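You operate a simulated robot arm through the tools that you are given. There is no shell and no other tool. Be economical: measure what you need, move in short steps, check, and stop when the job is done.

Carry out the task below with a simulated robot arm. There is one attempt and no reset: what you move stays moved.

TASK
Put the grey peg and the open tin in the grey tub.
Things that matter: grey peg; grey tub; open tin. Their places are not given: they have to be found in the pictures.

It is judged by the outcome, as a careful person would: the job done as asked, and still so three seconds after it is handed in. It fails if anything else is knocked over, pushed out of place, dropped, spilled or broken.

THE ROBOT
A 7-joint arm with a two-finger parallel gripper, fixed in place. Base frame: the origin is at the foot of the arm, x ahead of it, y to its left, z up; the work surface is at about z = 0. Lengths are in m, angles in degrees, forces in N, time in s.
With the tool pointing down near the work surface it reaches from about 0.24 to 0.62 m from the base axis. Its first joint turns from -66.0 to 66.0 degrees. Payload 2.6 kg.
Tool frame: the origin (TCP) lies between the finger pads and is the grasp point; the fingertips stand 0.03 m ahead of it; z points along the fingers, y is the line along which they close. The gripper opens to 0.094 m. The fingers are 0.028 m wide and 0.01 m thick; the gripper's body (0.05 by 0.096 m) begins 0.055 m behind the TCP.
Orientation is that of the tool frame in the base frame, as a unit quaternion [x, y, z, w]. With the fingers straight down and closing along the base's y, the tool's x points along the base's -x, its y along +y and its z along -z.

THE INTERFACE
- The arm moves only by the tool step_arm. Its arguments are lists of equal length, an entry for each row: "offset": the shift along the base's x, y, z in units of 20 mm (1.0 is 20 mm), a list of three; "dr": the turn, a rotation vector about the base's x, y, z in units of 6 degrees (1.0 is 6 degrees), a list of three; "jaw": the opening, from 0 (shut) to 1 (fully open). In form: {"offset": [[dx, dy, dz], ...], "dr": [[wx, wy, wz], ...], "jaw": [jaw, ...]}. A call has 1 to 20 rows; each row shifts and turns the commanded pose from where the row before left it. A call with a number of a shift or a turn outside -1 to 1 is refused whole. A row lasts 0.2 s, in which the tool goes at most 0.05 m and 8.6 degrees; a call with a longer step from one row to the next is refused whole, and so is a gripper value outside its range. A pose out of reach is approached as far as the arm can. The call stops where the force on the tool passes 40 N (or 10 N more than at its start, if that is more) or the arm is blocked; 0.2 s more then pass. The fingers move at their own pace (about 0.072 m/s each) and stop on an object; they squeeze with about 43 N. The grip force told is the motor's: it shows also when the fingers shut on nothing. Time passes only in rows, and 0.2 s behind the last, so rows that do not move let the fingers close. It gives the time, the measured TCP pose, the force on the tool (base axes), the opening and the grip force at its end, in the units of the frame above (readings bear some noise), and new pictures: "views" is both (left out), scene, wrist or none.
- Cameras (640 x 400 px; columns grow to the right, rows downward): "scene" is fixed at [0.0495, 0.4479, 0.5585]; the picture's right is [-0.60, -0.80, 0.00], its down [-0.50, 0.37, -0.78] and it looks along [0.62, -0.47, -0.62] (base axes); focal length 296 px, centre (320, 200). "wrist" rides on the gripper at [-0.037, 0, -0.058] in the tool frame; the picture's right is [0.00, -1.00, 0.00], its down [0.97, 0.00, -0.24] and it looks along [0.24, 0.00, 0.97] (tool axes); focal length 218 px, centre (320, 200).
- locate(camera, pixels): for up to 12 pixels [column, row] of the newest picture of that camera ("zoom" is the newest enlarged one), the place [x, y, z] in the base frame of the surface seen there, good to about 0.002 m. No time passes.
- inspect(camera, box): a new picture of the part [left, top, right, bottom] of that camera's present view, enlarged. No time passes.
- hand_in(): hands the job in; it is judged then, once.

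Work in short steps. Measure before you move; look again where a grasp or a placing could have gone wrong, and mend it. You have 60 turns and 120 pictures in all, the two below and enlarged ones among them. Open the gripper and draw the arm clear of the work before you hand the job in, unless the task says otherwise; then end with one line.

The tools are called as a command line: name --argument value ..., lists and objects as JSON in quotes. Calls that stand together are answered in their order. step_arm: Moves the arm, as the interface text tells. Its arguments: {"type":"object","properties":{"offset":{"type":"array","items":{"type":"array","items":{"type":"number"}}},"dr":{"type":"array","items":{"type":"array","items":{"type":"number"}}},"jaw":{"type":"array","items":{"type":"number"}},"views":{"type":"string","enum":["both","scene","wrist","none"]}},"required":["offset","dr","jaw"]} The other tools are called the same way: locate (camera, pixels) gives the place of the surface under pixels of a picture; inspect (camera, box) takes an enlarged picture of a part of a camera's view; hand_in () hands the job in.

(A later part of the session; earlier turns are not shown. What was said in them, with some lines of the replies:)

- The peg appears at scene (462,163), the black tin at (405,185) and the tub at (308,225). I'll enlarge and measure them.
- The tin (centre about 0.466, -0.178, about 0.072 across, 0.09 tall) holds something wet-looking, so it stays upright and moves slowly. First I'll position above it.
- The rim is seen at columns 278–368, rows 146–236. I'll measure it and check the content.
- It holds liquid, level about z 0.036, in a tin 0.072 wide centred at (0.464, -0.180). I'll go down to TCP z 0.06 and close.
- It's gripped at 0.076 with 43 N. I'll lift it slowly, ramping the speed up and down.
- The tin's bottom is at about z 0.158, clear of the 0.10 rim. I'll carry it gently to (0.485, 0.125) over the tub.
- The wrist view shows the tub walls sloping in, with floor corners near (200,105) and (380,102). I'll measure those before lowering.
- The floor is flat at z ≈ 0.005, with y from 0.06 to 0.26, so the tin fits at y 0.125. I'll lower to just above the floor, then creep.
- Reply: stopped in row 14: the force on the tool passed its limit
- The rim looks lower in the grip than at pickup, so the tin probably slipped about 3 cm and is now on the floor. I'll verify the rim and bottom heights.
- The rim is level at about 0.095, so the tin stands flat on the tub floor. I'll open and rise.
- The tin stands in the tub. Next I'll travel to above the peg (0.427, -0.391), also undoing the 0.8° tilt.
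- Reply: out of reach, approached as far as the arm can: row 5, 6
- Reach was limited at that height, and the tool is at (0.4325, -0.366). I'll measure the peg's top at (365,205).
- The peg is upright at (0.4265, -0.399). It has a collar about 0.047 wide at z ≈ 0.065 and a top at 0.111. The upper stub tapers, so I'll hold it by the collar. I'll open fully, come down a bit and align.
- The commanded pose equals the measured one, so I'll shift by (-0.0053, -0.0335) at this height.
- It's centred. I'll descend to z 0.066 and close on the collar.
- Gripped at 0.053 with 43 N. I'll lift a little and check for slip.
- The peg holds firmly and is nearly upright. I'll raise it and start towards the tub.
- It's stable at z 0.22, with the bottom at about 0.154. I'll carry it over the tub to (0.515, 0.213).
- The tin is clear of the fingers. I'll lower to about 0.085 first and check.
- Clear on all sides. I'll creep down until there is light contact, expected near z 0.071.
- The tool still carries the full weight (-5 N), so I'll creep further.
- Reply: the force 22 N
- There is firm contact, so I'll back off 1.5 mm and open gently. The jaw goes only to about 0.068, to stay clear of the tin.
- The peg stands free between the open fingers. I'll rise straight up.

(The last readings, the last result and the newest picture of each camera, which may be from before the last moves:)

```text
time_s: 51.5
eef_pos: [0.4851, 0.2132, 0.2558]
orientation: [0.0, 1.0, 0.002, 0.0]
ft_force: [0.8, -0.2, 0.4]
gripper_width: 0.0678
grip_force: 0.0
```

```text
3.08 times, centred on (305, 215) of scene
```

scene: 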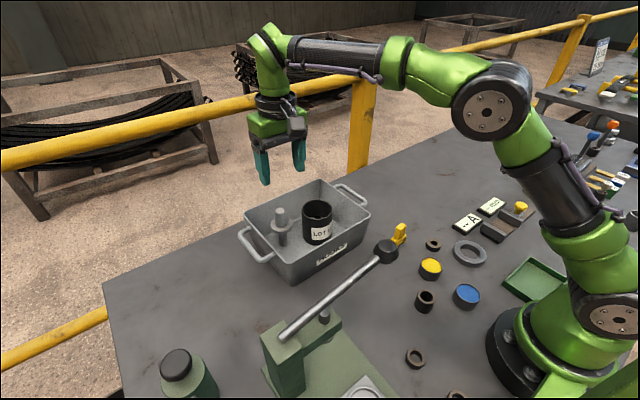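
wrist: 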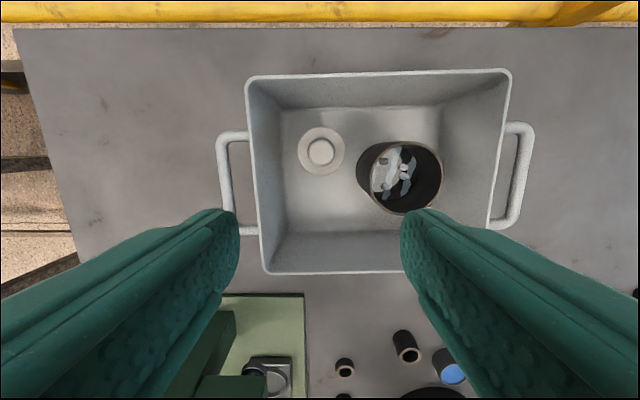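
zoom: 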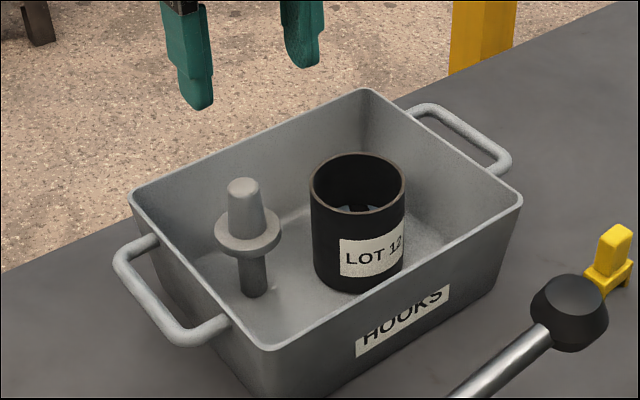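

Both stand upright in the tub. I'll draw the arm aside with the jaw open.

step_arm --offset '[[-0.2, -0.5, 0.3], [-0.2, -1, 0.3], [-0.2, -1, 0.3], [-0.2, -1, 0.3], [-0.2, -1, 0], [-0.2, -1, 0], [-0.2, -1, 0], [-0.2, -1, 0], [-0.2, -1, 0], [-0.2, -1, 0], [-0.2, -1, 0], [-0.2, -1, 0], [-0.2, -1, 0], [-0.2, -1, 0], [-0.2, -1, 0], [-0.2, -1, 0], [-0.2, -1, 0], [0, -0.5, 0], [0, 0, 0]]' --dr '[[0, 0, 0], [0, 0, 0], [0, 0, 0], [0, 0, 0], [0, 0, 0], [0, 0, 0], [0, 0, 0], [0, 0, 0], [0, 0, 0], [0, 0, 0], [0, 0, 0], [0, 0, 0], [0, 0, 0], [0, 0, 0], [0, 0, 0], [0, 0, 0], [0, 0, 0], [0, 0, 0], [0, 0, 0]]' --jaw '[0.72, 0.8, 1, 1, 1, 1, 1, 1, 1, 1, 1, 1, 1, 1, 1, 1, 1, 1, 1]' --views "scene"

```text
time_s: 55.5
eef_pos: [0.4172, -0.1281, 0.2777]
orientation: [0.001, 1.0, 0.001, -0.001]
ft_force: [-0.2, 0.2, 0.8]
gripper_width: 0.0939
grip_force: 0.0
```

scene: 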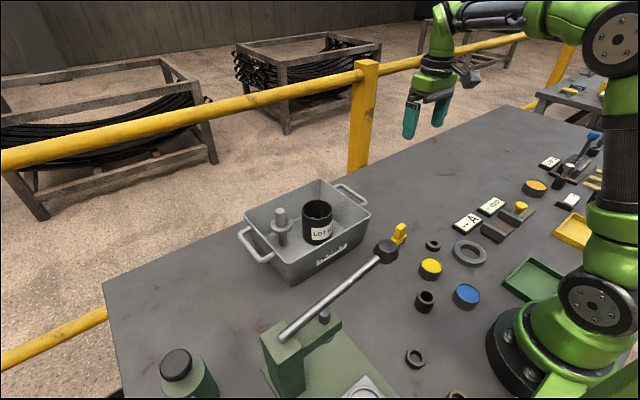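

The scene is stable, with nothing else moved.

hand_in

```text
The job is handed in.
```

The grey peg and the open tin are both standing upright in the grey tub. I saw no spill from the tin and nothing else moved, and the arm was clear with the gripper open when I handed in.
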